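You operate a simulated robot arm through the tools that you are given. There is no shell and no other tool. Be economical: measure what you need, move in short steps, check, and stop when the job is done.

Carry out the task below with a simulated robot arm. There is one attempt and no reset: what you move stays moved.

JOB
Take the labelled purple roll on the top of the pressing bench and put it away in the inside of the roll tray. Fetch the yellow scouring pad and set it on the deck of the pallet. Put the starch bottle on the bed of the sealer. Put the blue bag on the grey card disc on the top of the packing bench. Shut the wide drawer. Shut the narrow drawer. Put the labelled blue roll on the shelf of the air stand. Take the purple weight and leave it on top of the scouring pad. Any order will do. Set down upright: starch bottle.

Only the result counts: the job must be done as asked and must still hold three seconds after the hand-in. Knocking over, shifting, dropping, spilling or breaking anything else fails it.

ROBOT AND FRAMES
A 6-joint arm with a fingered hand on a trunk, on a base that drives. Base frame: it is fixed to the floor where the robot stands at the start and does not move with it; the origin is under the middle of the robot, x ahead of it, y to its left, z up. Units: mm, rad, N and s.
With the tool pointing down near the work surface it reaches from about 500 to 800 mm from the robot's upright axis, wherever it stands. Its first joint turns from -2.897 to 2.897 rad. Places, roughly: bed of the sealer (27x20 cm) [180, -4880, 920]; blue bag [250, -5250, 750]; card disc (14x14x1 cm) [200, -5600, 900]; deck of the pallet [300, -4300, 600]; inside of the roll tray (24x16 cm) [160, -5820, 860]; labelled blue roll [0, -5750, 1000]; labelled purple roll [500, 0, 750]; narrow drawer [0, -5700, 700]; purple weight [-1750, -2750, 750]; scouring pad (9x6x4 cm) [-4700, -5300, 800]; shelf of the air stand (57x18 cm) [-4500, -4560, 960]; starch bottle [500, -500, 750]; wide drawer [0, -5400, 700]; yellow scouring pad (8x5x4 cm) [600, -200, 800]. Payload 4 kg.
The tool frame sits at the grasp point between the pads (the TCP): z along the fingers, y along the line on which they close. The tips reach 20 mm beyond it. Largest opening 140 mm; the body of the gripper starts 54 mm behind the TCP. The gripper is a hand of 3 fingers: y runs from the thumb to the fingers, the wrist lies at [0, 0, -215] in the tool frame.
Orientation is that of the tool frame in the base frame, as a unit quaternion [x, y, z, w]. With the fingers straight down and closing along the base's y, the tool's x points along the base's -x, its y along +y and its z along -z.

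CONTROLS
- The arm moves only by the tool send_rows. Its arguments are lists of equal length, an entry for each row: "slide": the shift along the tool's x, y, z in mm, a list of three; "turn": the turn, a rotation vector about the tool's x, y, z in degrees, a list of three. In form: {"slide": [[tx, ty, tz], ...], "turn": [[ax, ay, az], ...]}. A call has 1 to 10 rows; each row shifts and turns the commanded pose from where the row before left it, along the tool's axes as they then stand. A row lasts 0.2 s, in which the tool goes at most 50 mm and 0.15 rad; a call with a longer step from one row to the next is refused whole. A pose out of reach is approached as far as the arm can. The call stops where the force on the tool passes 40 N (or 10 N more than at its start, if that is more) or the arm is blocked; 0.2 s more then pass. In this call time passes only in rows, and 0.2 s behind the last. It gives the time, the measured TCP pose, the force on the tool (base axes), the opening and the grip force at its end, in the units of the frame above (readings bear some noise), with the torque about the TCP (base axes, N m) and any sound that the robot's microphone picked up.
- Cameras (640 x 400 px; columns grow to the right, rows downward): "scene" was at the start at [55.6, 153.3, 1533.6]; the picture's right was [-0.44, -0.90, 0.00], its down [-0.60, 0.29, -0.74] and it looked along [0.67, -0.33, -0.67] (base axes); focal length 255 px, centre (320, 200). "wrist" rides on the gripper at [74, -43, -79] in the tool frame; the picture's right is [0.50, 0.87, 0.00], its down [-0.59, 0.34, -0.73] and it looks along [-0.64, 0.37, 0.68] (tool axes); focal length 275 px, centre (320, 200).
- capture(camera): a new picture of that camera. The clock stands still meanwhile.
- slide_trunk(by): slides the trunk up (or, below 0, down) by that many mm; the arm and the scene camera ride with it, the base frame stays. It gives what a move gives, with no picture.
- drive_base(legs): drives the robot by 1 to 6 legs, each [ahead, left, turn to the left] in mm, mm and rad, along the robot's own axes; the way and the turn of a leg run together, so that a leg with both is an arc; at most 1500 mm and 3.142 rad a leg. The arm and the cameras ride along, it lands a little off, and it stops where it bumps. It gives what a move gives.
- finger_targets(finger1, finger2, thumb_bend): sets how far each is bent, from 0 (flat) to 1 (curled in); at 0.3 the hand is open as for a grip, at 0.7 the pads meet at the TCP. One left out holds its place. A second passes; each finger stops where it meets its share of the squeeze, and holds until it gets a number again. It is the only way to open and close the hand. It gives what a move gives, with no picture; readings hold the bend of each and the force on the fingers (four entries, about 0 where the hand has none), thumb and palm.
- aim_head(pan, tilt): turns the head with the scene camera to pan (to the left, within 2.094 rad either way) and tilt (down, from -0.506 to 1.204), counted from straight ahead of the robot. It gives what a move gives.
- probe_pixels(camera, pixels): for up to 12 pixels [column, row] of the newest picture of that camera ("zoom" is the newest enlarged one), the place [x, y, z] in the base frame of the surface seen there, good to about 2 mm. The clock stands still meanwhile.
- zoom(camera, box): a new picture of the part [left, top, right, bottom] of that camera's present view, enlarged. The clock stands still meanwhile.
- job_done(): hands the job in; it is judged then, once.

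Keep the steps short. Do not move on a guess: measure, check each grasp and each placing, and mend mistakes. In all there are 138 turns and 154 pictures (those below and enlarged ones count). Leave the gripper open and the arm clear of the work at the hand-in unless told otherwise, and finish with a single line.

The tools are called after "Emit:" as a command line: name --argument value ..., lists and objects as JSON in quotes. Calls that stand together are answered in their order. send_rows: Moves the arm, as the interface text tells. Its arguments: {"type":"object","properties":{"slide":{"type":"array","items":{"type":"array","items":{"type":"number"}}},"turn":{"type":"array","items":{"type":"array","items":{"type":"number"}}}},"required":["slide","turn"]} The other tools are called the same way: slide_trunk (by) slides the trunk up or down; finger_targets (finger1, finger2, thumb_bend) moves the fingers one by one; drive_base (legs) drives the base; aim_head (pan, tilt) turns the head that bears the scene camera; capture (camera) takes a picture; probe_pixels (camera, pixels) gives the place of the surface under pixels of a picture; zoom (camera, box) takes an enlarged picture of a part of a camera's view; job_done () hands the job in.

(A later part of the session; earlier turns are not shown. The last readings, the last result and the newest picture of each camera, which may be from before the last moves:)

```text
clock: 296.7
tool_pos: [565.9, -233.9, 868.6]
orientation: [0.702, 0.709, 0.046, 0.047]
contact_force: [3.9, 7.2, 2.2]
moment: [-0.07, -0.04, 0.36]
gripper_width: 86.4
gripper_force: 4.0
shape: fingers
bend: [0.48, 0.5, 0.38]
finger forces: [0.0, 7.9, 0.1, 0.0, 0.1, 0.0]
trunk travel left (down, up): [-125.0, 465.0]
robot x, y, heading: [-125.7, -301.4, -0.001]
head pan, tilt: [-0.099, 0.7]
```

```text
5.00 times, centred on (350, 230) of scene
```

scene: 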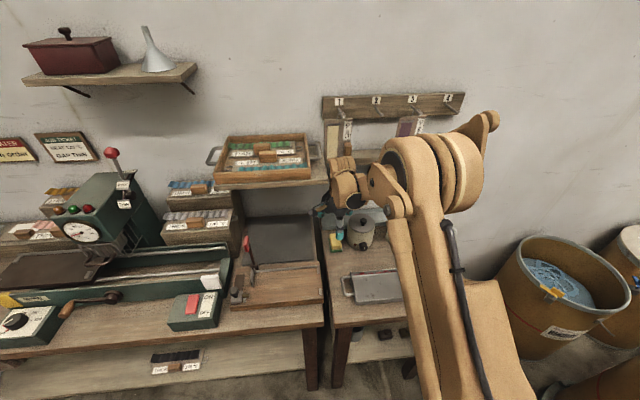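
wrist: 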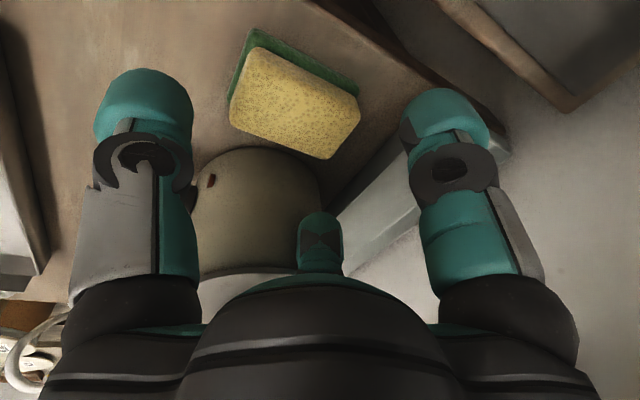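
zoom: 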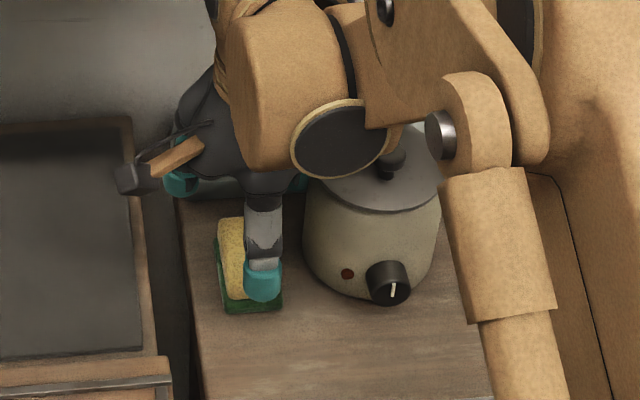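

Finger 2 brushed the pot's lid. I will raise 25, shift away by (+10,+6), and reopen that finger to straddle the pad.

Emit:
send_rows --slide '[[5, 5, -20], [1, 8, -8]]' --turn '[[0, 0, 0], [0, 0, 0]]'

Emit:
finger_targets --finger1 0.5 --finger2 0.43 --thumb_bend 0.34

Emit:
send_rows --slide '[[0, -2.8, 19.8], [0, -2.1, 14.9], [0, -2.1, 14.9]]' --turn '[[0, 0, 0], [0, 0, 0], [0, 0, 0]]'

Emit:
capture --camera "wrist"

Emit:
zoom --camera "scene" --box '[300, 190, 400, 270]'

```text
clock: 297.3
tool_pos: [573.9, -234.2, 899.1]
orientation: [0.705, 0.707, 0.046, 0.046]
contact_force: [0.3, -0.1, 0.2]
moment: [-0.01, -0.03, -0.02]
gripper_width: 85.8
gripper_force: 0.0
shape: fingers
bend: [0.48, 0.48, 0.38]
finger forces: [0.0, 0.0, 0.0, 0.0, 0.1, 0.0]
trunk travel left (down, up): [-125.0, 465.0]
robot x, y, heading: [-123.4, -299.1, -0.003]
head pan, tilt: [-0.099, 0.7]
```

```text
clock: 298.3
tool_pos: [575.3, -233.0, 900.0]
orientation: [0.704, 0.707, 0.047, 0.044]
contact_force: [0.1, 0.8, 0.0]
moment: [0.0, -0.01, -0.01]
gripper_width: 89.4
gripper_force: 0.1
shape: fingers
bend: [0.5, 0.43, 0.34]
finger forces: [0.0, 0.0, 0.0, 0.0, 0.0, 0.0]
trunk travel left (down, up): [-125.0, 465.0]
robot x, y, heading: [-130.4, -297.1, 0.002]
head pan, tilt: [-0.099, 0.7]
```

```text
clock: 299.1
tool_pos: [572.8, -228.4, 849.9]
orientation: [0.702, 0.709, 0.046, 0.046]
contact_force: [2.6, 2.0, -1.4]
moment: [0.03, 0.01, 0.22]
gripper_width: 89.5
gripper_force: 1.3
shape: fingers
bend: [0.5, 0.43, 0.34]
finger forces: [0.1, 3.2, 0.1, 0.1, 0.0, 0.0]
trunk travel left (down, up): [-125.0, 465.0]
robot x, y, heading: [-128.0, -301.6, 0.002]
head pan, tilt: [-0.099, 0.7]
```

```text
46 pictures are left
```

wrist: 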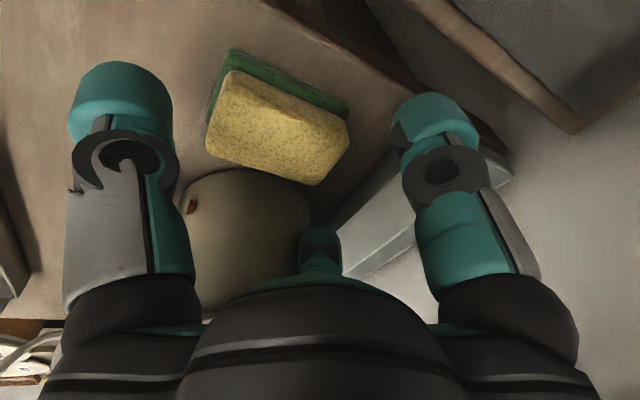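

```text
5.00 times, centred on (350, 230) of scene
```

zoom: 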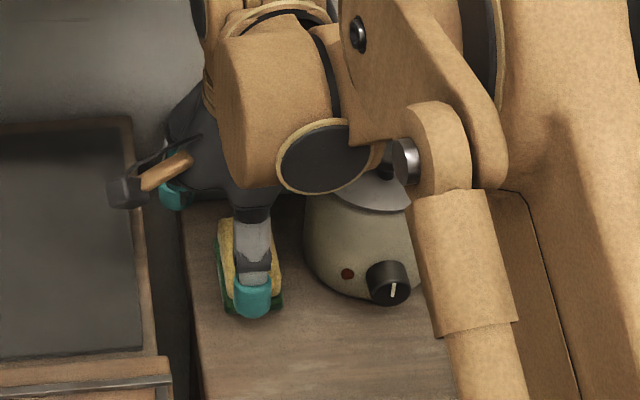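

Emit:
send_rows --slide '[[3, 0, 0]]' --turn '[[0, 0, 0]]'

Emit:
finger_targets --finger2 0.45

Emit:
send_rows --slide '[[0, -1.4, 9.9], [0, -1.4, 9.9], [0, -1, 6.9]]' --turn '[[0, 0, 0], [0, 0, 0], [0, 0, 0]]'

Emit:
capture --camera "wrist"

```text
clock: 299.5
tool_pos: [573.1, -227.7, 849.5]
orientation: [0.703, 0.708, 0.046, 0.047]
contact_force: [0.4, 0.1, -0.8]
moment: [0.01, 0.0, 0.0]
gripper_width: 89.2
gripper_force: 0.1
shape: fingers
bend: [0.5, 0.43, 0.34]
finger forces: [0.0, 0.2, 0.1, 0.0, 0.1, 0.0]
trunk travel left (down, up): [-125.0, 465.0]
robot x, y, heading: [-129.3, -299.5, -0.002]
head pan, tilt: [-0.099, 0.7]
```

```text
clock: 300.5
tool_pos: [574.0, -227.3, 848.3]
orientation: [0.703, 0.708, 0.045, 0.048]
contact_force: [0.3, -1.4, 0.7]
moment: [-0.05, -0.01, 0.01]
gripper_width: 89.2
gripper_force: 0.0
shape: fingers
bend: [0.5, 0.45, 0.34]
finger forces: [0.0, 0.0, 0.0, 0.0, 0.0, 0.1]
trunk travel left (down, up): [-125.0, 465.0]
robot x, y, heading: [-125.2, -298.7, 0.002]
head pan, tilt: [-0.099, 0.7]
```

```text
clock: 301.3
tool_pos: [572.6, -227.3, 822.8]
orientation: [0.704, 0.707, 0.046, 0.047]
contact_force: [-1.0, -0.1, -0.1]
moment: [0.0, 0.02, 0.02]
gripper_width: 89.4
gripper_force: 0.2
shape: fingers
bend: [0.5, 0.45, 0.34]
finger forces: [0.0, 0.1, 0.0, 0.0, 0.1, 0.0]
trunk travel left (down, up): [-125.0, 465.0]
robot x, y, heading: [-129.3, -297.6, 0.0]
head pan, tilt: [-0.099, 0.7]
```

```text
44 pictures are left
```

wrist: 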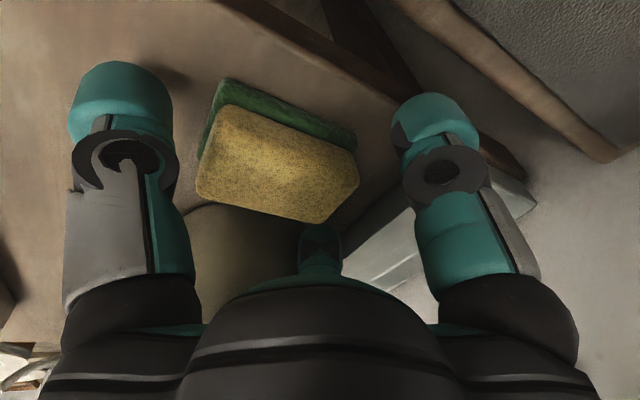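

The fingers straddle the pad with no contact. Closing.

Emit:
finger_targets --finger1 0.66 --finger2 0.66 --thumb_bend 0.6

Emit:
send_rows --slide '[[0, 1.4, -9.9], [0, 2.8, -19.8]]' --turn '[[0, 0, 0], [0, 0, 0]]'

Emit:
capture --camera "wrist"

```text
clock: 302.3
tool_pos: [573.6, -227.7, 822.6]
orientation: [0.703, 0.708, 0.046, 0.047]
contact_force: [0.3, 0.2, 0.2]
moment: [0.02, -0.01, 0.01]
gripper_width: 42.3
gripper_force: 13.9
shape: fingers
bend: [0.6, 0.57, 0.56]
finger forces: [8.0, 10.6, 0.1, 0.0, 8.9, 0.0]
trunk travel left (down, up): [-125.0, 465.0]
robot x, y, heading: [-123.4, -297.9, -0.003]
head pan, tilt: [-0.099, 0.7]
```

```text
clock: 302.9
tool_pos: [573.7, -228.0, 852.4]
orientation: [0.703, 0.708, 0.046, 0.047]
contact_force: [1.1, -0.6, -0.1]
moment: [0.04, -0.03, -0.01]
gripper_width: 42.3
gripper_force: 13.7
shape: fingers
bend: [0.6, 0.57, 0.56]
finger forces: [8.2, 10.8, 0.0, 0.1, 8.8, 0.0]
trunk travel left (down, up): [-125.0, 465.0]
robot x, y, heading: [-125.0, -299.4, 0.002]
head pan, tilt: [-0.099, 0.7]
```

```text
43 pictures are left
```

wrist: 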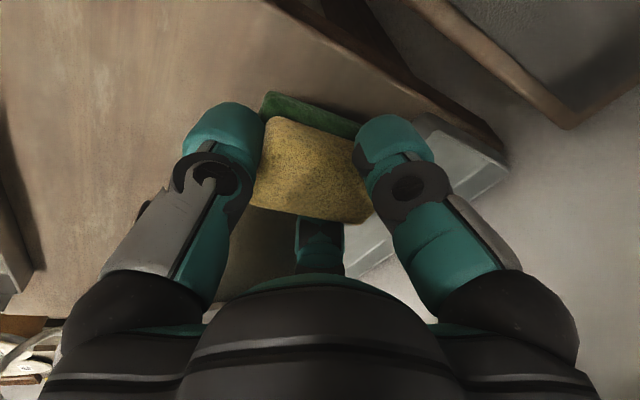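

Lifted and held. I will retreat back and up, then drive to the pallet.

Emit:
send_rows --slide '[[0, 4.9, -34.7], [0, -36.8, -25.4], [0, -36.8, -25.4], [0, -36.8, -25.4], [0, -36.8, -25.4], [0, 6.3, -44.6], [0, 6.3, -44.6]]' --turn '[[0, 0, 0], [0, 0, 0], [0, 0, 0], [0, 0, 0], [0, 0, 0], [0, 0, 0], [0, 0, 0]]'

Emit:
zoom --camera "scene" --box '[280, 160, 440, 300]'

Emit:
drive_base --legs '[[-800, 0, 0], [0, 0, -1.57], [1500, 0, 0], [1500, 0, 0], [300, 0, 0]]'

Emit:
aim_head --pan 0.9 --tilt 0.5

Emit:
capture --camera "scene"

```text
clock: 304.5
tool_pos: [416.2, -227.6, 1058.4]
orientation: [0.703, 0.708, 0.045, 0.046]
contact_force: [0.0, 0.1, 0.0]
moment: [0.01, -0.03, -0.02]
gripper_width: 42.2
gripper_force: 13.7
shape: fingers
bend: [0.6, 0.57, 0.56]
finger forces: [8.3, 10.8, 0.0, 0.0, 8.7, 0.1]
trunk travel left (down, up): [-125.0, 465.0]
robot x, y, heading: [-128.9, -299.0, 0.003]
head pan, tilt: [-0.099, 0.7]
```

```text
2.86 times, centred on (360, 230) of scene
```

zoom: 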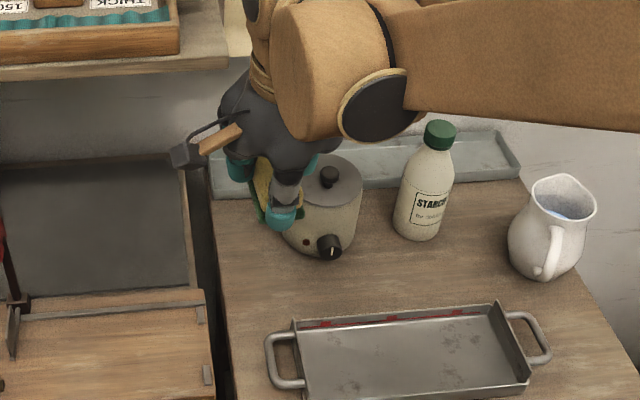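

```text
clock: 328.3
tool_pos: [-787.0, -4128.6, 1057.2]
orientation: [0.998, 0.018, 0.0, 0.065]
contact_force: [1.5, 0.4, -1.0]
moment: [0.0, -0.03, 0.0]
gripper_width: 42.4
gripper_force: 14.4
shape: fingers
bend: [0.6, 0.57, 0.56]
finger forces: [8.3, 10.8, 0.0, 0.1, 8.6, 0.0]
trunk travel left (down, up): [-125.0, 465.0]
robot x, y, heading: [-869.5, -3583.2, -1.539]
head pan, tilt: [-0.099, 0.7]
```

```text
clock: 329.5
tool_pos: [-787.0, -4129.4, 1056.8]
orientation: [0.998, 0.017, 0.0, 0.065]
contact_force: [0.0, 1.2, -1.4]
moment: [-0.01, -0.02, 0.0]
gripper_width: 42.2
gripper_force: 14.3
shape: fingers
bend: [0.6, 0.57, 0.56]
finger forces: [8.3, 10.9, 0.1, 0.0, 8.6, 0.0]
trunk travel left (down, up): [-125.0, 465.0]
robot x, y, heading: [-875.5, -3587.1, -1.541]
head pan, tilt: [0.901, 0.499]
```

```text
41 pictures are left
```

scene: 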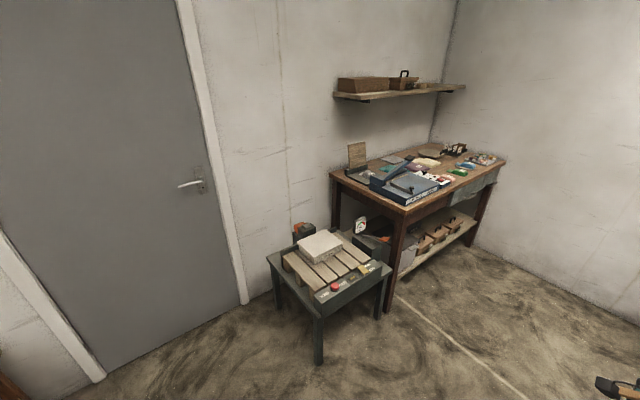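

Emit:
zoom --camera "scene" --box '[260, 210, 400, 330]'

Emit:
probe_pixels --camera "zoom" --pixels '[[290, 215], [360, 235], [400, 210], [440, 180], [420, 150], [340, 260], [250, 110], [330, 150], [240, 180], [500, 240], [130, 215], [410, 95]]'

```text
3.33 times, centred on (330, 270) of scene
```

zoom: 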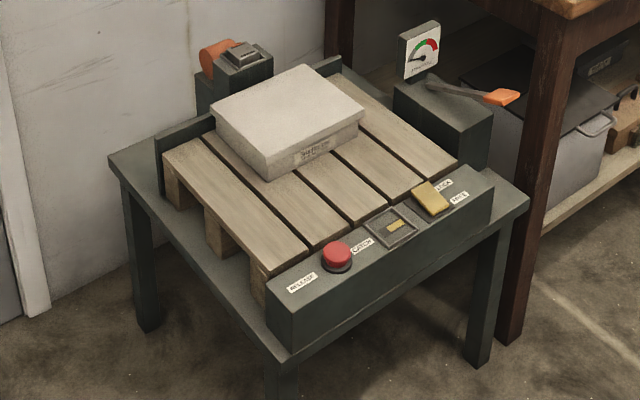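

```text
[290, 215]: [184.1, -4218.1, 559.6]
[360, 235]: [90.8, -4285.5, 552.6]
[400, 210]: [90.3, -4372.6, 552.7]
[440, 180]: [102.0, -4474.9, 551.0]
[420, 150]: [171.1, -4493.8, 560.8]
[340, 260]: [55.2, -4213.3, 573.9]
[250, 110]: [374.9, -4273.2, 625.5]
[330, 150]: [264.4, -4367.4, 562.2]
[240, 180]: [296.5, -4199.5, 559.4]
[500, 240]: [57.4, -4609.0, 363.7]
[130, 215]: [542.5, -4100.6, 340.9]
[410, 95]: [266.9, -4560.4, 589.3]
```

The deck is at z≈560, with free slats in front of the white block at about (190,-4300). I will drive there facing +x and lower the trunk.

Emit:
drive_base --legs '[[0, 0, 1.541], [0, -710, 0], [400, 0, 0]]'

Emit:
slide_trunk --by -125

Emit:
aim_head --pan 0.1 --tilt 0.9

Emit:
capture --camera "scene"

```text
clock: 339.2
tool_pos: [48.3, -4253.9, 1056.9]
orientation: [0.715, 0.696, 0.044, 0.047]
contact_force: [0.0, 0.0, -0.8]
moment: [-0.01, 0.01, 0.0]
gripper_width: 42.1
gripper_force: 14.0
shape: fingers
bend: [0.6, 0.57, 0.56]
finger forces: [8.4, 10.9, 0.0, 0.1, 8.0, 0.1]
trunk travel left (down, up): [-125.0, 465.0]
robot x, y, heading: [-496.5, -4308.1, -0.034]
head pan, tilt: [0.901, 0.499]
```

```text
clock: 340.7
tool_pos: [46.2, -4253.1, 933.3]
orientation: [0.715, 0.696, 0.044, 0.048]
contact_force: [0.1, -0.2, -0.2]
moment: [0.0, -0.01, -0.02]
gripper_width: 41.9
gripper_force: 13.5
shape: fingers
bend: [0.6, 0.57, 0.56]
finger forces: [8.4, 10.8, 0.1, 0.0, 8.1, 0.0]
trunk travel left (down, up): [0.0, 590.0]
robot x, y, heading: [-499.8, -4305.3, -0.04]
head pan, tilt: [0.901, 0.499]
```

```text
clock: 341.8
tool_pos: [47.2, -4253.2, 933.2]
orientation: [0.714, 0.697, 0.046, 0.047]
contact_force: [-0.1, -0.2, 0.1]
moment: [-0.02, 0.0, -0.03]
gripper_width: 42.0
gripper_force: 13.8
shape: fingers
bend: [0.6, 0.57, 0.56]
finger forces: [8.3, 11.0, 0.0, 0.1, 8.2, 0.0]
trunk travel left (down, up): [0.0, 590.0]
robot x, y, heading: [-498.1, -4304.1, -0.032]
head pan, tilt: [0.099, 0.901]
```

```text
39 pictures are left
```

scene: 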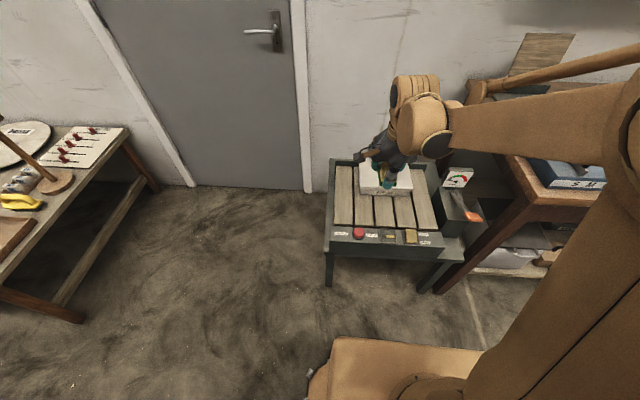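

Emit:
zoom --camera "scene" --box '[320, 140, 480, 260]'

Emit:
probe_pixels --camera "scene" --pixels '[[340, 222], [362, 222], [382, 224], [402, 224], [425, 226], [342, 170], [382, 205], [365, 192], [405, 195], [358, 232], [410, 236], [430, 175]]'

```text
3.33 times, centred on (400, 200) of scene
```

zoom: 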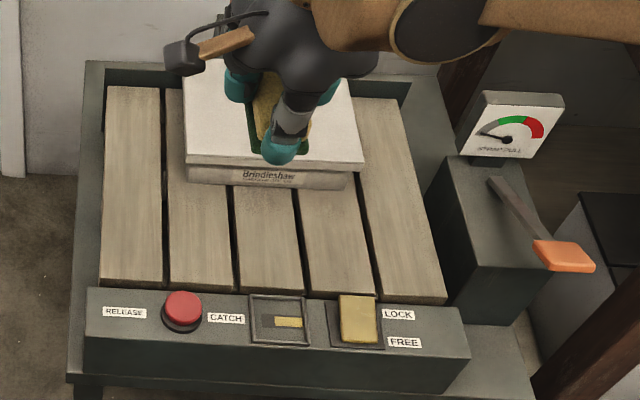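

```text
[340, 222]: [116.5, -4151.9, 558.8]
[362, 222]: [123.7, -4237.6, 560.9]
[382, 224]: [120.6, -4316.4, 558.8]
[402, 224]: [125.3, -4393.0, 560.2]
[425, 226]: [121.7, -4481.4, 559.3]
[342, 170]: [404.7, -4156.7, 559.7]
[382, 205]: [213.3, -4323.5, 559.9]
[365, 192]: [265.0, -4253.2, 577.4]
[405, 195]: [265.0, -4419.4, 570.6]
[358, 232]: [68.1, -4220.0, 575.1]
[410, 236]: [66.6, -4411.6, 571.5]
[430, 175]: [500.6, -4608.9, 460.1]
```

Moving above the free slats at (185,-4320), then down to z≈640.

Emit:
send_rows --slide '[[-16, 34.5, 4.8], [-16, 34.5, 4.8], [-16, 34.5, 4.8], [-16, 34.5, 4.8]]' --turn '[[0, 0, 0], [0, 0, 0], [0, 0, 0], [0, 0, 0]]'

Emit:
send_rows --slide '[[0, -5.8, 41.5], [0, -5.8, 41.5], [0, -5.8, 41.5], [0, -5.8, 41.5], [0, -5.8, 41.5], [0, -5.8, 41.5]]' --turn '[[0, 0, 0], [0, 0, 0], [0, 0, 0], [0, 0, 0], [0, 0, 0], [0, 0, 0]]'

Emit:
capture --camera "wrist"

```text
clock: 342.8
tool_pos: [183.9, -4320.8, 929.0]
orientation: [0.715, 0.696, 0.045, 0.048]
contact_force: [-0.2, -0.3, -0.4]
moment: [-0.02, 0.0, -0.01]
gripper_width: 41.7
gripper_force: 13.4
shape: fingers
bend: [0.6, 0.57, 0.56]
finger forces: [8.4, 11.0, 0.1, 0.0, 8.0, 0.0]
trunk travel left (down, up): [0.0, 590.0]
robot x, y, heading: [-496.2, -4302.8, -0.035]
head pan, tilt: [0.099, 0.901]
```

```text
clock: 344.2
tool_pos: [182.7, -4321.2, 679.8]
orientation: [0.715, 0.697, 0.045, 0.047]
contact_force: [0.7, 0.4, -0.5]
moment: [0.01, 0.01, -0.01]
gripper_width: 41.7
gripper_force: 13.3
shape: fingers
bend: [0.6, 0.57, 0.56]
finger forces: [8.4, 11.0, 0.0, 0.0, 8.0, 0.0]
trunk travel left (down, up): [0.0, 590.0]
robot x, y, heading: [-497.2, -4305.0, -0.031]
head pan, tilt: [0.099, 0.901]
```

```text
37 pictures are left
```

wrist: 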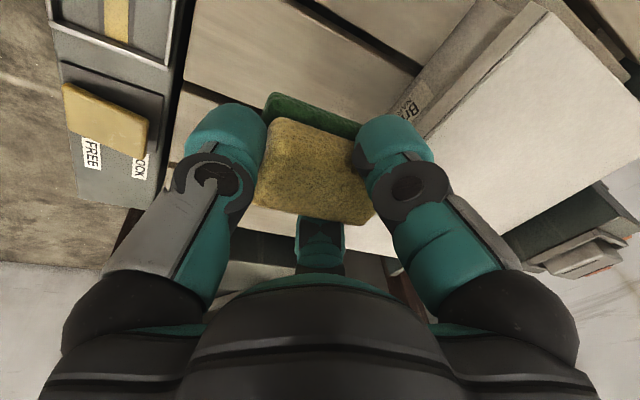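

Emit:
send_rows --slide '[[0, -4.9, 34.7], [0, -3.5, 24.8], [0, -1.1, 7.9], [0, -0.6, 4], [0, -0.4, 3]]' --turn '[[0, 0, 0], [0, 0, 0], [0, 0, 0], [0, 0, 0], [0, 0, 0]]'

```text
clock: 345.4
tool_pos: [182.4, -4321.9, 605.2]
orientation: [0.715, 0.696, 0.045, 0.047]
contact_force: [-0.4, 0.5, -1.2]
moment: [-0.01, 0.01, -0.03]
gripper_width: 41.5
gripper_force: 12.9
shape: fingers
bend: [0.6, 0.57, 0.56]
finger forces: [8.6, 10.9, 0.1, 0.1, 7.8, 0.0]
trunk travel left (down, up): [0.0, 590.0]
robot x, y, heading: [-500.0, -4304.5, -0.035]
head pan, tilt: [0.099, 0.901]
```

Emit:
send_rows --slide '[[0, -0.3, 2], [0, -0.3, 2], [0, -0.2, 1.5]]' --turn '[[0, 0, 0], [0, 0, 0], [0, 0, 0]]'

Emit:
capture --camera "wrist"

```text
clock: 346.2
tool_pos: [181.3, -4319.8, 599.7]
orientation: [0.715, 0.696, 0.046, 0.047]
contact_force: [1.4, -0.3, 19.2]
moment: [-0.03, -0.06, 0.01]
gripper_width: 41.0
gripper_force: 16.8
shape: fingers
bend: [0.6, 0.57, 0.56]
finger forces: [10.0, 13.8, 0.0, 0.0, 9.8, 0.1]
trunk travel left (down, up): [0.0, 590.0]
robot x, y, heading: [-494.1, -4307.0, -0.036]
head pan, tilt: [0.099, 0.901]
```

```text
36 pictures are left
```

wrist: 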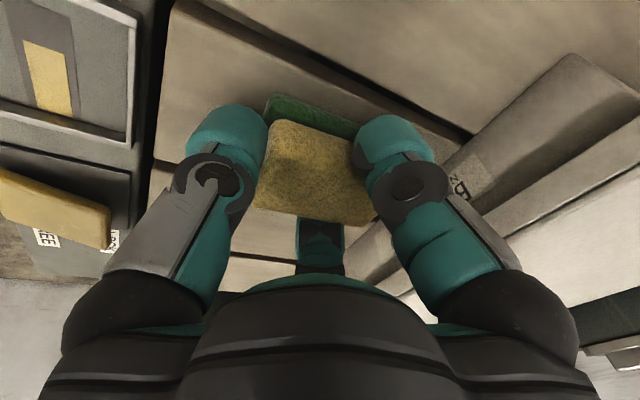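

The pad is down (19 N contact). I will open a little, then lift straight up.

Emit:
finger_targets --finger1 0.5 --finger2 0.48 --thumb_bend 0.46

Emit:
send_rows --slide '[[0, 2.1, -14.9], [0, 4.9, -34.7], [0, 5.8, -41.5], [0, 5.8, -41.5], [0, 5.8, -41.5], [0, 5.8, -41.5]]' --turn '[[0, 0, 0], [0, 0, 0], [0, 0, 0], [0, 0, 0], [0, 0, 0], [0, 0, 0]]'

Emit:
zoom --camera "scene" --box '[320, 140, 480, 260]'

```text
clock: 347.2
tool_pos: [181.8, -4321.7, 598.7]
orientation: [0.715, 0.696, 0.045, 0.047]
contact_force: [0.1, -0.3, -0.5]
moment: [-0.01, 0.0, 0.01]
gripper_width: 69.8
gripper_force: 0.1
shape: fingers
bend: [0.5, 0.48, 0.46]
finger forces: [0.0, 0.0, 0.0, 0.1, 0.0, 0.0]
trunk travel left (down, up): [0.0, 590.0]
robot x, y, heading: [-498.5, -4303.7, -0.034]
head pan, tilt: [0.099, 0.901]
```

```text
clock: 348.6
tool_pos: [181.3, -4319.5, 818.8]
orientation: [0.714, 0.697, 0.045, 0.047]
contact_force: [0.8, -0.5, 0.9]
moment: [-0.02, 0.0, 0.07]
gripper_width: 69.8
gripper_force: 0.0
shape: fingers
bend: [0.5, 0.48, 0.46]
finger forces: [0.1, 0.0, 0.0, 0.0, 0.0, 0.1]
trunk travel left (down, up): [0.0, 590.0]
robot x, y, heading: [-496.9, -4306.5, -0.034]
head pan, tilt: [0.099, 0.901]
```

```text
3.33 times, centred on (400, 200) of scene
```

zoom: 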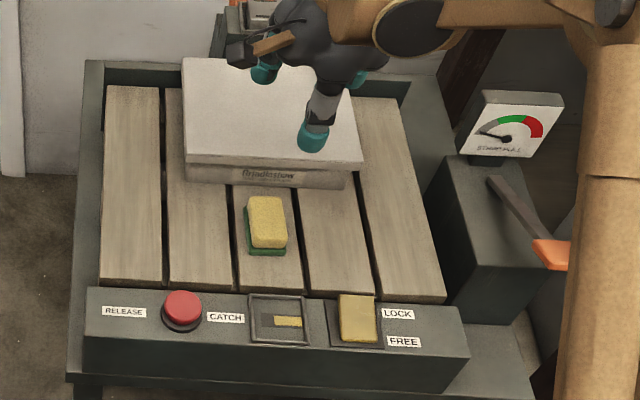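

The pad lies on the deck. I will raise the trunk, untilt, and drive back for the starch bottle.

Emit:
slide_trunk --by 125

Emit:
send_rows --slide '[[0, 0, -45], [0, 0, -45], [0, 0, -45]]' --turn '[[8, 0, 0], [0, 0, 0], [0, 0, 0]]'

Emit:
drive_base --legs '[[-420, 0, 0], [0, 0, 1.605], [1500, 0, 0], [1500, 0, 0], [850, 0, 0], [0, 0, -1.57]]'

Emit:
aim_head --pan 0.0 --tilt 0.6

Emit:
drive_base --legs '[[500, 0, 0]]'

Emit:
capture --camera "scene"

```text
clock: 350.2
tool_pos: [182.1, -4320.1, 942.8]
orientation: [0.715, 0.696, 0.046, 0.048]
contact_force: [0.5, 0.0, -0.5]
moment: [0.03, -0.01, 0.03]
gripper_width: 69.7
gripper_force: 0.1
shape: fingers
bend: [0.5, 0.48, 0.46]
finger forces: [0.1, 0.0, 0.1, 0.0, 0.0, 0.1]
trunk travel left (down, up): [-125.0, 465.0]
robot x, y, heading: [-497.6, -4305.8, -0.032]
head pan, tilt: [0.099, 0.901]
```

```text
clock: 351.0
tool_pos: [177.6, -4318.4, 1077.6]
orientation: [0.716, 0.698, -0.004, -0.003]
contact_force: [-0.7, 0.2, -0.6]
moment: [0.02, -0.01, 0.03]
gripper_width: 70.1
gripper_force: 0.0
shape: fingers
bend: [0.5, 0.48, 0.46]
finger forces: [0.0, 0.0, 0.0, 0.0, 0.0, 0.1]
trunk travel left (down, up): [-125.0, 465.0]
robot x, y, heading: [-495.1, -4305.6, -0.031]
head pan, tilt: [0.099, 0.901]
```

```text
clock: 379.4
tool_pos: [-176.7, -486.1, 1077.0]
orientation: [0.728, 0.686, -0.003, -0.002]
contact_force: [0.7, 0.1, -0.1]
moment: [0.01, 0.0, 0.02]
gripper_width: 69.9
gripper_force: 0.1
shape: fingers
bend: [0.5, 0.48, 0.46]
finger forces: [0.1, 0.1, 0.0, 0.0, 0.0, 0.0]
trunk travel left (down, up): [-125.0, 465.0]
robot x, y, heading: [-852.9, -447.8, -0.069]
head pan, tilt: [0.099, 0.901]
```

```text
clock: 380.2
tool_pos: [-178.5, -485.9, 1076.7]
orientation: [0.728, 0.686, -0.004, -0.002]
contact_force: [0.9, 0.0, 0.2]
moment: [-0.04, 0.01, 0.03]
gripper_width: 69.8
gripper_force: 0.1
shape: fingers
bend: [0.5, 0.48, 0.46]
finger forces: [0.0, 0.0, 0.1, 0.0, 0.0, 0.1]
trunk travel left (down, up): [-125.0, 465.0]
robot x, y, heading: [-853.6, -447.4, -0.072]
head pan, tilt: [0.0, 0.6]
```

```text
clock: 383.2
tool_pos: [322.5, -525.5, 1076.4]
orientation: [0.73, 0.683, -0.004, -0.003]
contact_force: [-0.1, -0.1, 0.2]
moment: [0.01, 0.01, -0.01]
gripper_width: 69.9
gripper_force: 0.1
shape: fingers
bend: [0.5, 0.48, 0.46]
finger forces: [0.0, 0.0, 0.0, 0.1, 0.0, 0.1]
trunk travel left (down, up): [-125.0, 465.0]
robot x, y, heading: [-350.5, -485.9, -0.069]
head pan, tilt: [0.0, 0.6]
```

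```text
34 pictures are left
```

scene: 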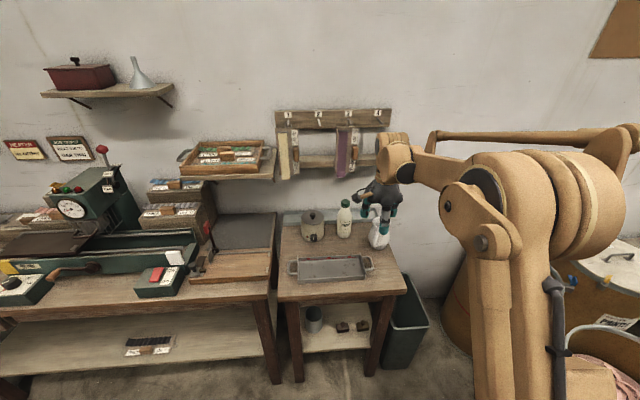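

Emit:
zoom --camera "scene" --box '[320, 190, 370, 250]'

Emit:
probe_pixels --camera "zoom" --pixels '[[320, 70], [325, 90], [325, 110], [325, 130], [325, 150], [325, 180], [325, 220], [325, 270], [270, 200], [380, 200], [290, 140], [365, 140]]'

```text
6.67 times, centred on (345, 220) of scene
```

zoom: 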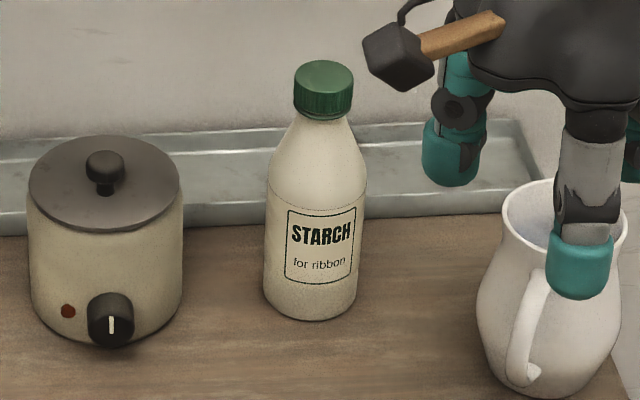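

```text
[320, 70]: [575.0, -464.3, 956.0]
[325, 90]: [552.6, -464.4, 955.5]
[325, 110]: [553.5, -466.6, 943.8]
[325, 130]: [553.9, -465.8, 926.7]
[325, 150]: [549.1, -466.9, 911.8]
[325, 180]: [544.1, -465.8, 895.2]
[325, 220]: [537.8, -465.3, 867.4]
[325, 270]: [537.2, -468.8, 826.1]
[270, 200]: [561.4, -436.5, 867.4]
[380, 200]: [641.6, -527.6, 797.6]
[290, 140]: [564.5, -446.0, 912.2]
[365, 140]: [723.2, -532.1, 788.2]
```

Emit:
probe_pixels --camera "scene" --pixels '[[325, 163], [325, 167], [340, 172], [341, 150], [360, 163], [372, 160], [348, 125], [283, 175]]'

```text
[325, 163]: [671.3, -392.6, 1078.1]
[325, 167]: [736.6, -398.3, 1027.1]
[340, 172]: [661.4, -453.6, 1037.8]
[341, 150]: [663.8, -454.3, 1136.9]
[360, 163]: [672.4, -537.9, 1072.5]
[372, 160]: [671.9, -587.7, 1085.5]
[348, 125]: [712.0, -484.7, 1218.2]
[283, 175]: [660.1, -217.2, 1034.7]
```

The bottle axis is at about (569,-467): cap top z 956, shoulder radius 20 at z 912 to 32 at z 867. I will drive 215 ahead straightening the heading, then line up above it.

Emit:
drive_base --legs '[[215, 0, 0.07]]'

Emit:
finger_targets --finger1 0.36 --finger2 0.36 --thumb_bend 0.36

Emit:
capture --camera "wrist"

```text
clock: 384.8
tool_pos: [535.6, -486.4, 1075.8]
orientation: [0.705, 0.709, -0.004, -0.003]
contact_force: [-0.1, -0.3, 1.0]
moment: [-0.01, 0.03, 0.01]
gripper_width: 69.7
gripper_force: 0.0
shape: fingers
bend: [0.5, 0.48, 0.46]
finger forces: [0.1, 0.1, 0.0, 0.1, 0.0, 0.0]
trunk travel left (down, up): [-125.0, 465.0]
robot x, y, heading: [-141.5, -491.1, 0.001]
head pan, tilt: [0.0, 0.6]
```

```text
clock: 385.8
tool_pos: [535.3, -486.0, 1077.7]
orientation: [0.706, 0.708, -0.004, -0.003]
contact_force: [-0.6, -0.5, -0.2]
moment: [-0.01, 0.01, 0.0]
gripper_width: 106.8
gripper_force: 0.0
shape: fingers
bend: [0.36, 0.36, 0.36]
finger forces: [0.0, 0.0, 0.0, 0.0, 0.0, 0.0]
trunk travel left (down, up): [-125.0, 465.0]
robot x, y, heading: [-136.0, -493.9, -0.001]
head pan, tilt: [0.0, 0.6]
```

```text
32 pictures are left
```

wrist: 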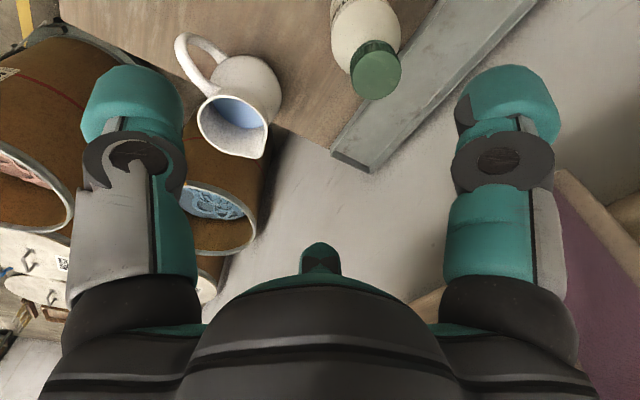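

Emit:
probe_pixels --camera "wrist" --pixels '[[376, 76], [352, 72], [399, 76], [376, 98], [376, 54]]'

```text
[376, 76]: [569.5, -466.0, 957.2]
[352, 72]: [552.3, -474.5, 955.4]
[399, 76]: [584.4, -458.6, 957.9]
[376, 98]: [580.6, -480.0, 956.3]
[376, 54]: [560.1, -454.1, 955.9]
```

Cap centre (569,-467). I will line up and come down to z≈985, then check.

Emit:
send_rows --slide '[[19, 34, 0], [0, 0, 45], [0, 0, 45]]' --turn '[[0, 0, 0], [0, 0, 0], [0, 0, 0]]'

Emit:
capture --camera "wrist"

Emit:
probe_pixels --camera "wrist" --pixels '[[315, 120], [285, 120], [345, 120], [315, 150], [315, 95]]'

```text
clock: 386.6
tool_pos: [568.4, -467.5, 984.0]
orientation: [0.706, 0.708, -0.004, -0.003]
contact_force: [-0.6, 0.0, 0.4]
moment: [-0.02, -0.01, -0.01]
gripper_width: 107.2
gripper_force: 0.1
shape: fingers
bend: [0.36, 0.36, 0.36]
finger forces: [0.1, 0.0, 0.0, 0.0, 0.0, 0.1]
trunk travel left (down, up): [-125.0, 465.0]
robot x, y, heading: [-141.7, -494.8, -0.005]
head pan, tilt: [0.0, 0.6]
```

```text
31 pictures are left
```

wrist: 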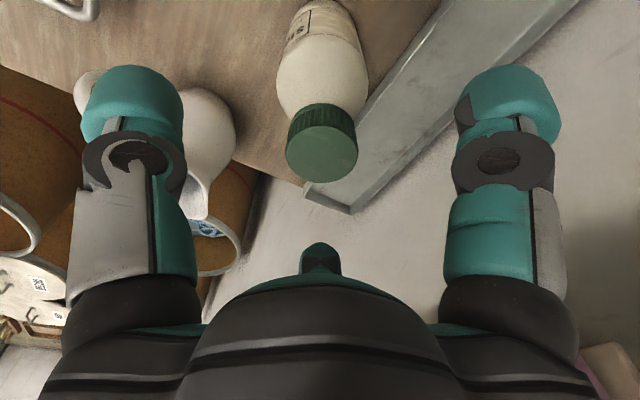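

```text
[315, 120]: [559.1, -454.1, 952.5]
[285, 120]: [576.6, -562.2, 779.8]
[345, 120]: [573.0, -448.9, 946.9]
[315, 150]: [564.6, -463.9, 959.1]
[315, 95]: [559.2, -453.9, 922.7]
```

Well centred. Down 76 mm to z≈908, where the palm just clears the cap.

Emit:
send_rows --slide '[[0, 0, 30], [0, 0, 25], [0, 0, 13], [0, 0, 7]]' --turn '[[0, 0, 0], [0, 0, 0], [0, 0, 0], [0, 0, 0]]'

Emit:
capture --camera "wrist"

```text
clock: 387.6
tool_pos: [568.8, -468.6, 911.5]
orientation: [0.706, 0.708, -0.003, -0.003]
contact_force: [0.2, 0.1, -0.7]
moment: [-0.01, 0.0, 0.0]
gripper_width: 107.0
gripper_force: 0.1
shape: fingers
bend: [0.36, 0.36, 0.36]
finger forces: [0.1, 0.1, 0.0, 0.0, 0.0, 0.0]
trunk travel left (down, up): [-125.0, 465.0]
robot x, y, heading: [-138.5, -490.1, 0.002]
head pan, tilt: [0.0, 0.6]
```

```text
30 pictures are left
```

wrist: 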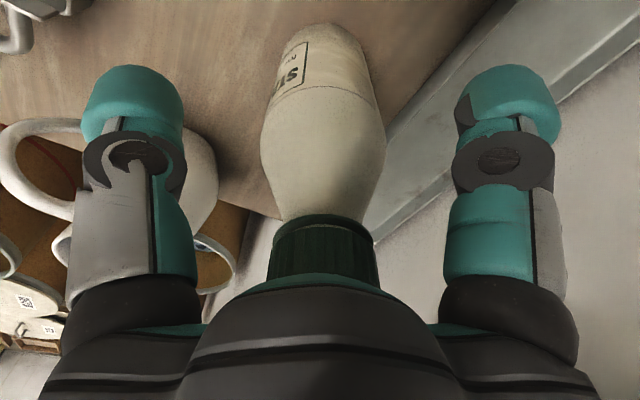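

Emit:
send_rows --slide '[[0, 0, 3]]' --turn '[[0, 0, 0]]'

Emit:
finger_targets --finger1 0.68 --finger2 0.68 --thumb_bend 0.68

Emit:
capture --camera "wrist"

```text
clock: 388.0
tool_pos: [567.9, -468.8, 910.4]
orientation: [0.706, 0.708, -0.003, -0.003]
contact_force: [0.3, 0.3, -0.1]
moment: [0.01, -0.01, -0.01]
gripper_width: 107.0
gripper_force: 0.1
shape: fingers
bend: [0.36, 0.36, 0.36]
finger forces: [0.0, 0.1, 0.1, 0.1, 0.0, 0.0]
trunk travel left (down, up): [-125.0, 465.0]
robot x, y, heading: [-140.6, -493.3, 0.001]
head pan, tilt: [0.0, 0.6]
```

```text
clock: 389.0
tool_pos: [568.1, -468.7, 909.7]
orientation: [0.706, 0.708, -0.004, -0.002]
contact_force: [-0.5, 0.1, 4.2]
moment: [0.02, -0.08, -0.03]
gripper_width: 46.3
gripper_force: 21.3
shape: fingers
bend: [0.55, 0.58, 0.59]
finger forces: [12.6, 10.0, 0.0, 0.0, 18.4, 0.1]
trunk travel left (down, up): [-125.0, 465.0]
robot x, y, heading: [-140.1, -495.0, 0.001]
head pan, tilt: [0.0, 0.6]
```

```text
29 pictures are left
```

wrist: 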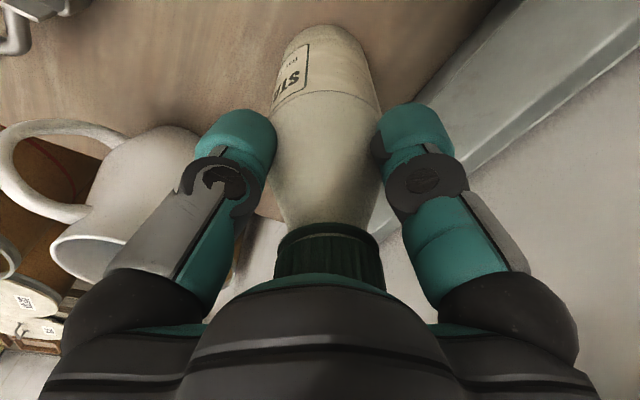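

Gripped at the shoulder with 21 N. Lift a little to test the hold.

Emit:
send_rows --slide '[[0, 0, -8], [0, 0, -17]]' --turn '[[0, 0, 0], [0, 0, 0]]'

Emit:
zoom --camera "scene" --box '[320, 130, 440, 260]'

Emit:
capture --camera "wrist"

```text
clock: 389.6
tool_pos: [570.0, -467.8, 932.6]
orientation: [0.706, 0.708, -0.004, -0.003]
contact_force: [-0.5, 0.3, -3.7]
moment: [0.02, -0.04, 0.02]
gripper_width: 42.7
gripper_force: 16.5
shape: fingers
bend: [0.55, 0.58, 0.61]
finger forces: [9.6, 10.7, 0.0, 0.1, 12.9, 0.1]
trunk travel left (down, up): [-125.0, 465.0]
robot x, y, heading: [-142.7, -489.7, -0.001]
head pan, tilt: [0.0, 0.6]
```

```text
3.08 times, centred on (380, 195) of scene
```

zoom: 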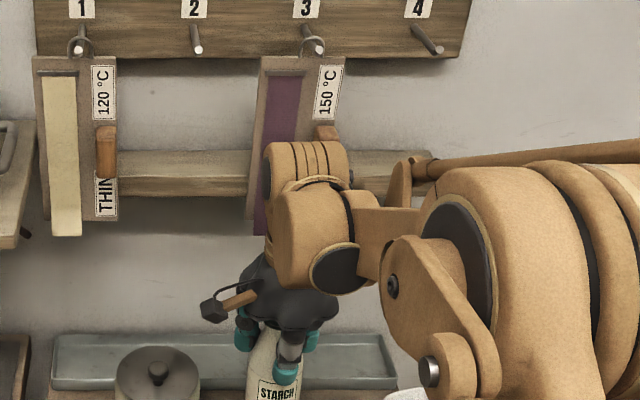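

```text
27 pictures are left
```

wrist: 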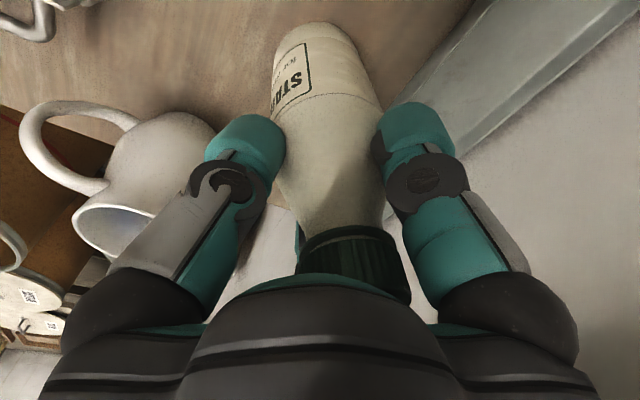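

The bottle slipped a little and tilts in the grip, which is not safe for the long drive. I will set it back down and regrip lower, with the palm near the cap.

Emit:
send_rows --slide '[[0, 0, 14], [0, 0, 4], [0, 0, 3]]' --turn '[[0, 0, 0], [0, 0, 0], [0, 0, 0]]'

Emit:
finger_targets --finger1 0.47 --finger2 0.5 --thumb_bend 0.5

Emit:
capture --camera "wrist"

```text
clock: 390.4
tool_pos: [567.5, -468.1, 912.4]
orientation: [0.706, 0.708, -0.003, -0.003]
contact_force: [0.5, 0.3, -1.2]
moment: [0.0, -0.07, 0.0]
gripper_width: 42.9
gripper_force: 17.3
shape: fingers
bend: [0.55, 0.58, 0.61]
finger forces: [10.0, 11.2, 0.0, 0.0, 13.3, 0.1]
trunk travel left (down, up): [-125.0, 465.0]
robot x, y, heading: [-139.6, -497.3, 0.001]
head pan, tilt: [0.0, 0.6]
```

```text
clock: 391.4
tool_pos: [568.6, -468.3, 913.5]
orientation: [0.706, 0.709, -0.004, -0.002]
contact_force: [0.3, 0.3, -0.3]
moment: [-0.02, 0.0, 0.01]
gripper_width: 68.4
gripper_force: 0.0
shape: fingers
bend: [0.47, 0.5, 0.5]
finger forces: [0.1, 0.0, 0.0, 0.1, 0.1, 0.0]
trunk travel left (down, up): [-125.0, 465.0]
robot x, y, heading: [-140.0, -492.2, -0.002]
head pan, tilt: [0.0, 0.6]
```

```text
26 pictures are left
```

wrist: 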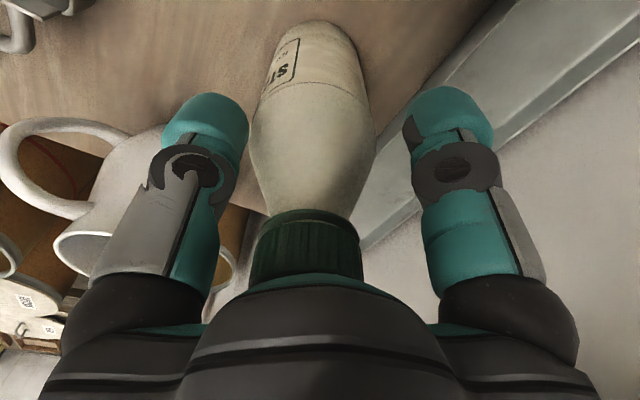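

Emit:
probe_pixels --camera "wrist" --pixels '[[256, 250], [358, 250], [306, 230], [250, 140], [375, 140], [312, 140], [312, 60]]'

```text
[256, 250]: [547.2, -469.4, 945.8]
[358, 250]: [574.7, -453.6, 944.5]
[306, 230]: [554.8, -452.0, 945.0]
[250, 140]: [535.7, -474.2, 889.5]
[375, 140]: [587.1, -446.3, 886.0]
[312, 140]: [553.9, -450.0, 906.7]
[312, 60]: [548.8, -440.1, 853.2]
```

The bottle stands upright with its axis at about (565,-469). I will recentre and go lower in 2 mm steps, watching the palm.

Emit:
send_rows --slide '[[-1, -3.5, 3], [0, 0, 3], [0, 0, 2]]' --turn '[[0, 0, 0], [0, 0, 0], [0, 0, 0]]'

Emit:
send_rows --slide '[[0, 0, 2], [0, 0, 2]]' --turn '[[0, 0, 0], [0, 0, 0]]'

```text
clock: 392.2
tool_pos: [565.0, -468.6, 904.6]
orientation: [0.706, 0.708, -0.004, -0.002]
contact_force: [-0.5, -0.5, 0.2]
moment: [0.0, -0.01, 0.03]
gripper_width: 68.2
gripper_force: 0.0
shape: fingers
bend: [0.47, 0.5, 0.5]
finger forces: [0.0, 0.0, 0.0, 0.0, 0.1, 0.1]
trunk travel left (down, up): [-125.0, 465.0]
robot x, y, heading: [-142.0, -495.8, -0.006]
head pan, tilt: [0.0, 0.6]
```

```text
clock: 392.8
tool_pos: [564.5, -469.3, 900.1]
orientation: [0.706, 0.708, -0.004, -0.003]
contact_force: [0.5, 0.0, 0.1]
moment: [-0.03, 0.02, -0.01]
gripper_width: 68.5
gripper_force: 0.1
shape: fingers
bend: [0.47, 0.5, 0.5]
finger forces: [0.0, 0.0, 0.1, 0.0, 0.0, 0.0]
trunk travel left (down, up): [-125.0, 465.0]
robot x, y, heading: [-142.8, -497.2, -0.006]
head pan, tilt: [0.0, 0.6]
```

No palm contact yet at z 900, so I will keep going lower carefully.

Emit:
send_rows --slide '[[0, 0, 2], [0, 0, 2], [0, 0, 2], [0, 0, 2]]' --turn '[[0, 0, 0], [0, 0, 0], [0, 0, 0], [0, 0, 0]]'

Emit:
send_rows --slide '[[0, 0, 2], [0, 0, 2], [0, 0, 2], [0, 0, 2]]' --turn '[[0, 0, 0], [0, 0, 0], [0, 0, 0], [0, 0, 0]]'

```text
clock: 394.0
tool_pos: [562.7, -469.3, 895.1]
orientation: [0.706, 0.708, -0.003, -0.002]
contact_force: [3.9, 0.0, 30.1]
moment: [-0.02, 0.12, -0.01]
gripper_width: 68.3
gripper_force: 14.8
shape: fingers
bend: [0.47, 0.5, 0.5]
finger forces: [0.1, 0.0, 0.0, 0.0, 0.1, 30.2]
trunk travel left (down, up): [-125.0, 465.0]
robot x, y, heading: [-139.8, -491.8, -0.006]
head pan, tilt: [0.0, 0.6]
stopped in row 4: the force on the tool passed its limit at 41 N (the readings are from after the stop); the commanded pose is now the measured one
```

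```text
clock: 394.4
tool_pos: [563.4, -470.2, 895.5]
orientation: [0.706, 0.708, -0.003, -0.002]
contact_force: [2.0, 0.1, 28.8]
moment: [0.01, 0.06, -0.03]
gripper_width: 68.3
gripper_force: 14.1
shape: fingers
bend: [0.47, 0.5, 0.5]
finger forces: [0.0, 0.0, 0.1, 0.1, 0.0, 28.9]
trunk travel left (down, up): [-125.0, 465.0]
robot x, y, heading: [-141.5, -491.2, -0.002]
head pan, tilt: [0.0, 0.6]
stopped in row 1: the force on the tool passed its limit at 44 N (the readings are from after the stop); the commanded pose is now the measured one
```

Palm contact at z 895, 15 mm lower than the first grip. I will ease 1 mm and close.

Emit:
send_rows --slide '[[0, 0, -1.5]]' --turn '[[0, 0, 0]]'

Emit:
finger_targets --finger1 0.75 --finger2 0.75 --thumb_bend 0.75

Emit:
send_rows --slide '[[0, 0, -6], [0, 0, -12], [0, 0, -12]]' --turn '[[0, 0, 0], [0, 0, 0], [0, 0, 0]]'

Emit:
capture --camera "wrist"

```text
clock: 394.8
tool_pos: [563.5, -469.9, 895.1]
orientation: [0.705, 0.709, -0.004, -0.002]
contact_force: [-0.2, 0.8, 23.1]
moment: [0.04, -0.08, -0.03]
gripper_width: 68.4
gripper_force: 11.8
shape: fingers
bend: [0.47, 0.5, 0.5]
finger forces: [0.0, 0.1, 0.1, 0.0, 0.0, 23.8]
trunk travel left (down, up): [-125.0, 465.0]
robot x, y, heading: [-141.0, -494.1, -0.008]
head pan, tilt: [0.0, 0.6]
```

```text
clock: 395.8
tool_pos: [563.8, -469.6, 896.1]
orientation: [0.706, 0.708, -0.003, -0.002]
contact_force: [-7.8, -0.9, 18.3]
moment: [-0.2, 0.89, 0.05]
gripper_width: 50.8
gripper_force: 41.5
shape: fingers
bend: [0.54, 0.55, 0.57]
finger forces: [12.8, 13.0, 0.0, 0.0, 33.5, 23.6]
trunk travel left (down, up): [-125.0, 465.0]
robot x, y, heading: [-137.5, -493.3, -0.005]
head pan, tilt: [0.0, 0.6]
```

```text
clock: 396.6
tool_pos: [565.7, -469.2, 925.6]
orientation: [0.706, 0.708, -0.004, -0.002]
contact_force: [-0.2, -0.2, -3.6]
moment: [-0.01, 0.03, 0.0]
gripper_width: 50.2
gripper_force: 32.8
shape: fingers
bend: [0.54, 0.55, 0.57]
finger forces: [12.1, 12.3, 0.0, 0.0, 28.0, 13.9]
trunk travel left (down, up): [-125.0, 465.0]
robot x, y, heading: [-146.6, -493.3, -0.006]
head pan, tilt: [0.0, 0.6]
```

```text
25 pictures are left
```

wrist: 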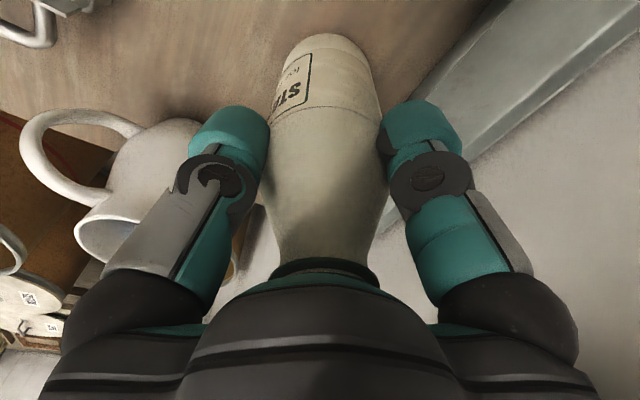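

A firm four-point grip: three fingers plus 14 N on the palm. I will lift clear, pull back and drive to the sealer.

Emit:
send_rows --slide '[[0, 0, -35], [0, 0, -35], [0, -35, -20], [0, -40, -15], [0, -40, -15], [0, -30, -10]]' --turn '[[0, 0, 0], [0, 0, 0], [0, 0, 0], [0, 0, 0], [0, 0, 0], [0, 0, 0]]'

Emit:
drive_base --legs '[[-760, 0, 0], [0, 0, -1.565], [1500, 0, 0], [1500, 0, 0], [900, 0, 0]]'

```text
clock: 397.9
tool_pos: [419.9, -468.8, 1055.9]
orientation: [0.706, 0.708, -0.003, -0.003]
contact_force: [-0.7, 0.8, -2.1]
moment: [0.05, -0.02, 0.02]
gripper_width: 50.0
gripper_force: 32.7
shape: fingers
bend: [0.54, 0.55, 0.57]
finger forces: [12.1, 12.1, 0.0, 0.0, 27.9, 13.2]
trunk travel left (down, up): [-125.0, 465.0]
robot x, y, heading: [-140.4, -493.2, -0.004]
head pan, tilt: [0.0, 0.6]
```

```text
clock: 424.5
tool_pos: [-703.6, -5014.0, 1056.8]
orientation: [1.0, 0.031, -0.001, -0.004]
contact_force: [-1.1, 0.0, -2.9]
moment: [0.03, 0.0, 0.0]
gripper_width: 49.7
gripper_force: 32.1
shape: fingers
bend: [0.54, 0.55, 0.58]
finger forces: [12.5, 11.6, 0.0, 0.0, 26.8, 13.2]
trunk travel left (down, up): [-125.0, 465.0]
robot x, y, heading: [-760.5, -4453.0, -1.514]
head pan, tilt: [0.0, 0.6]
```

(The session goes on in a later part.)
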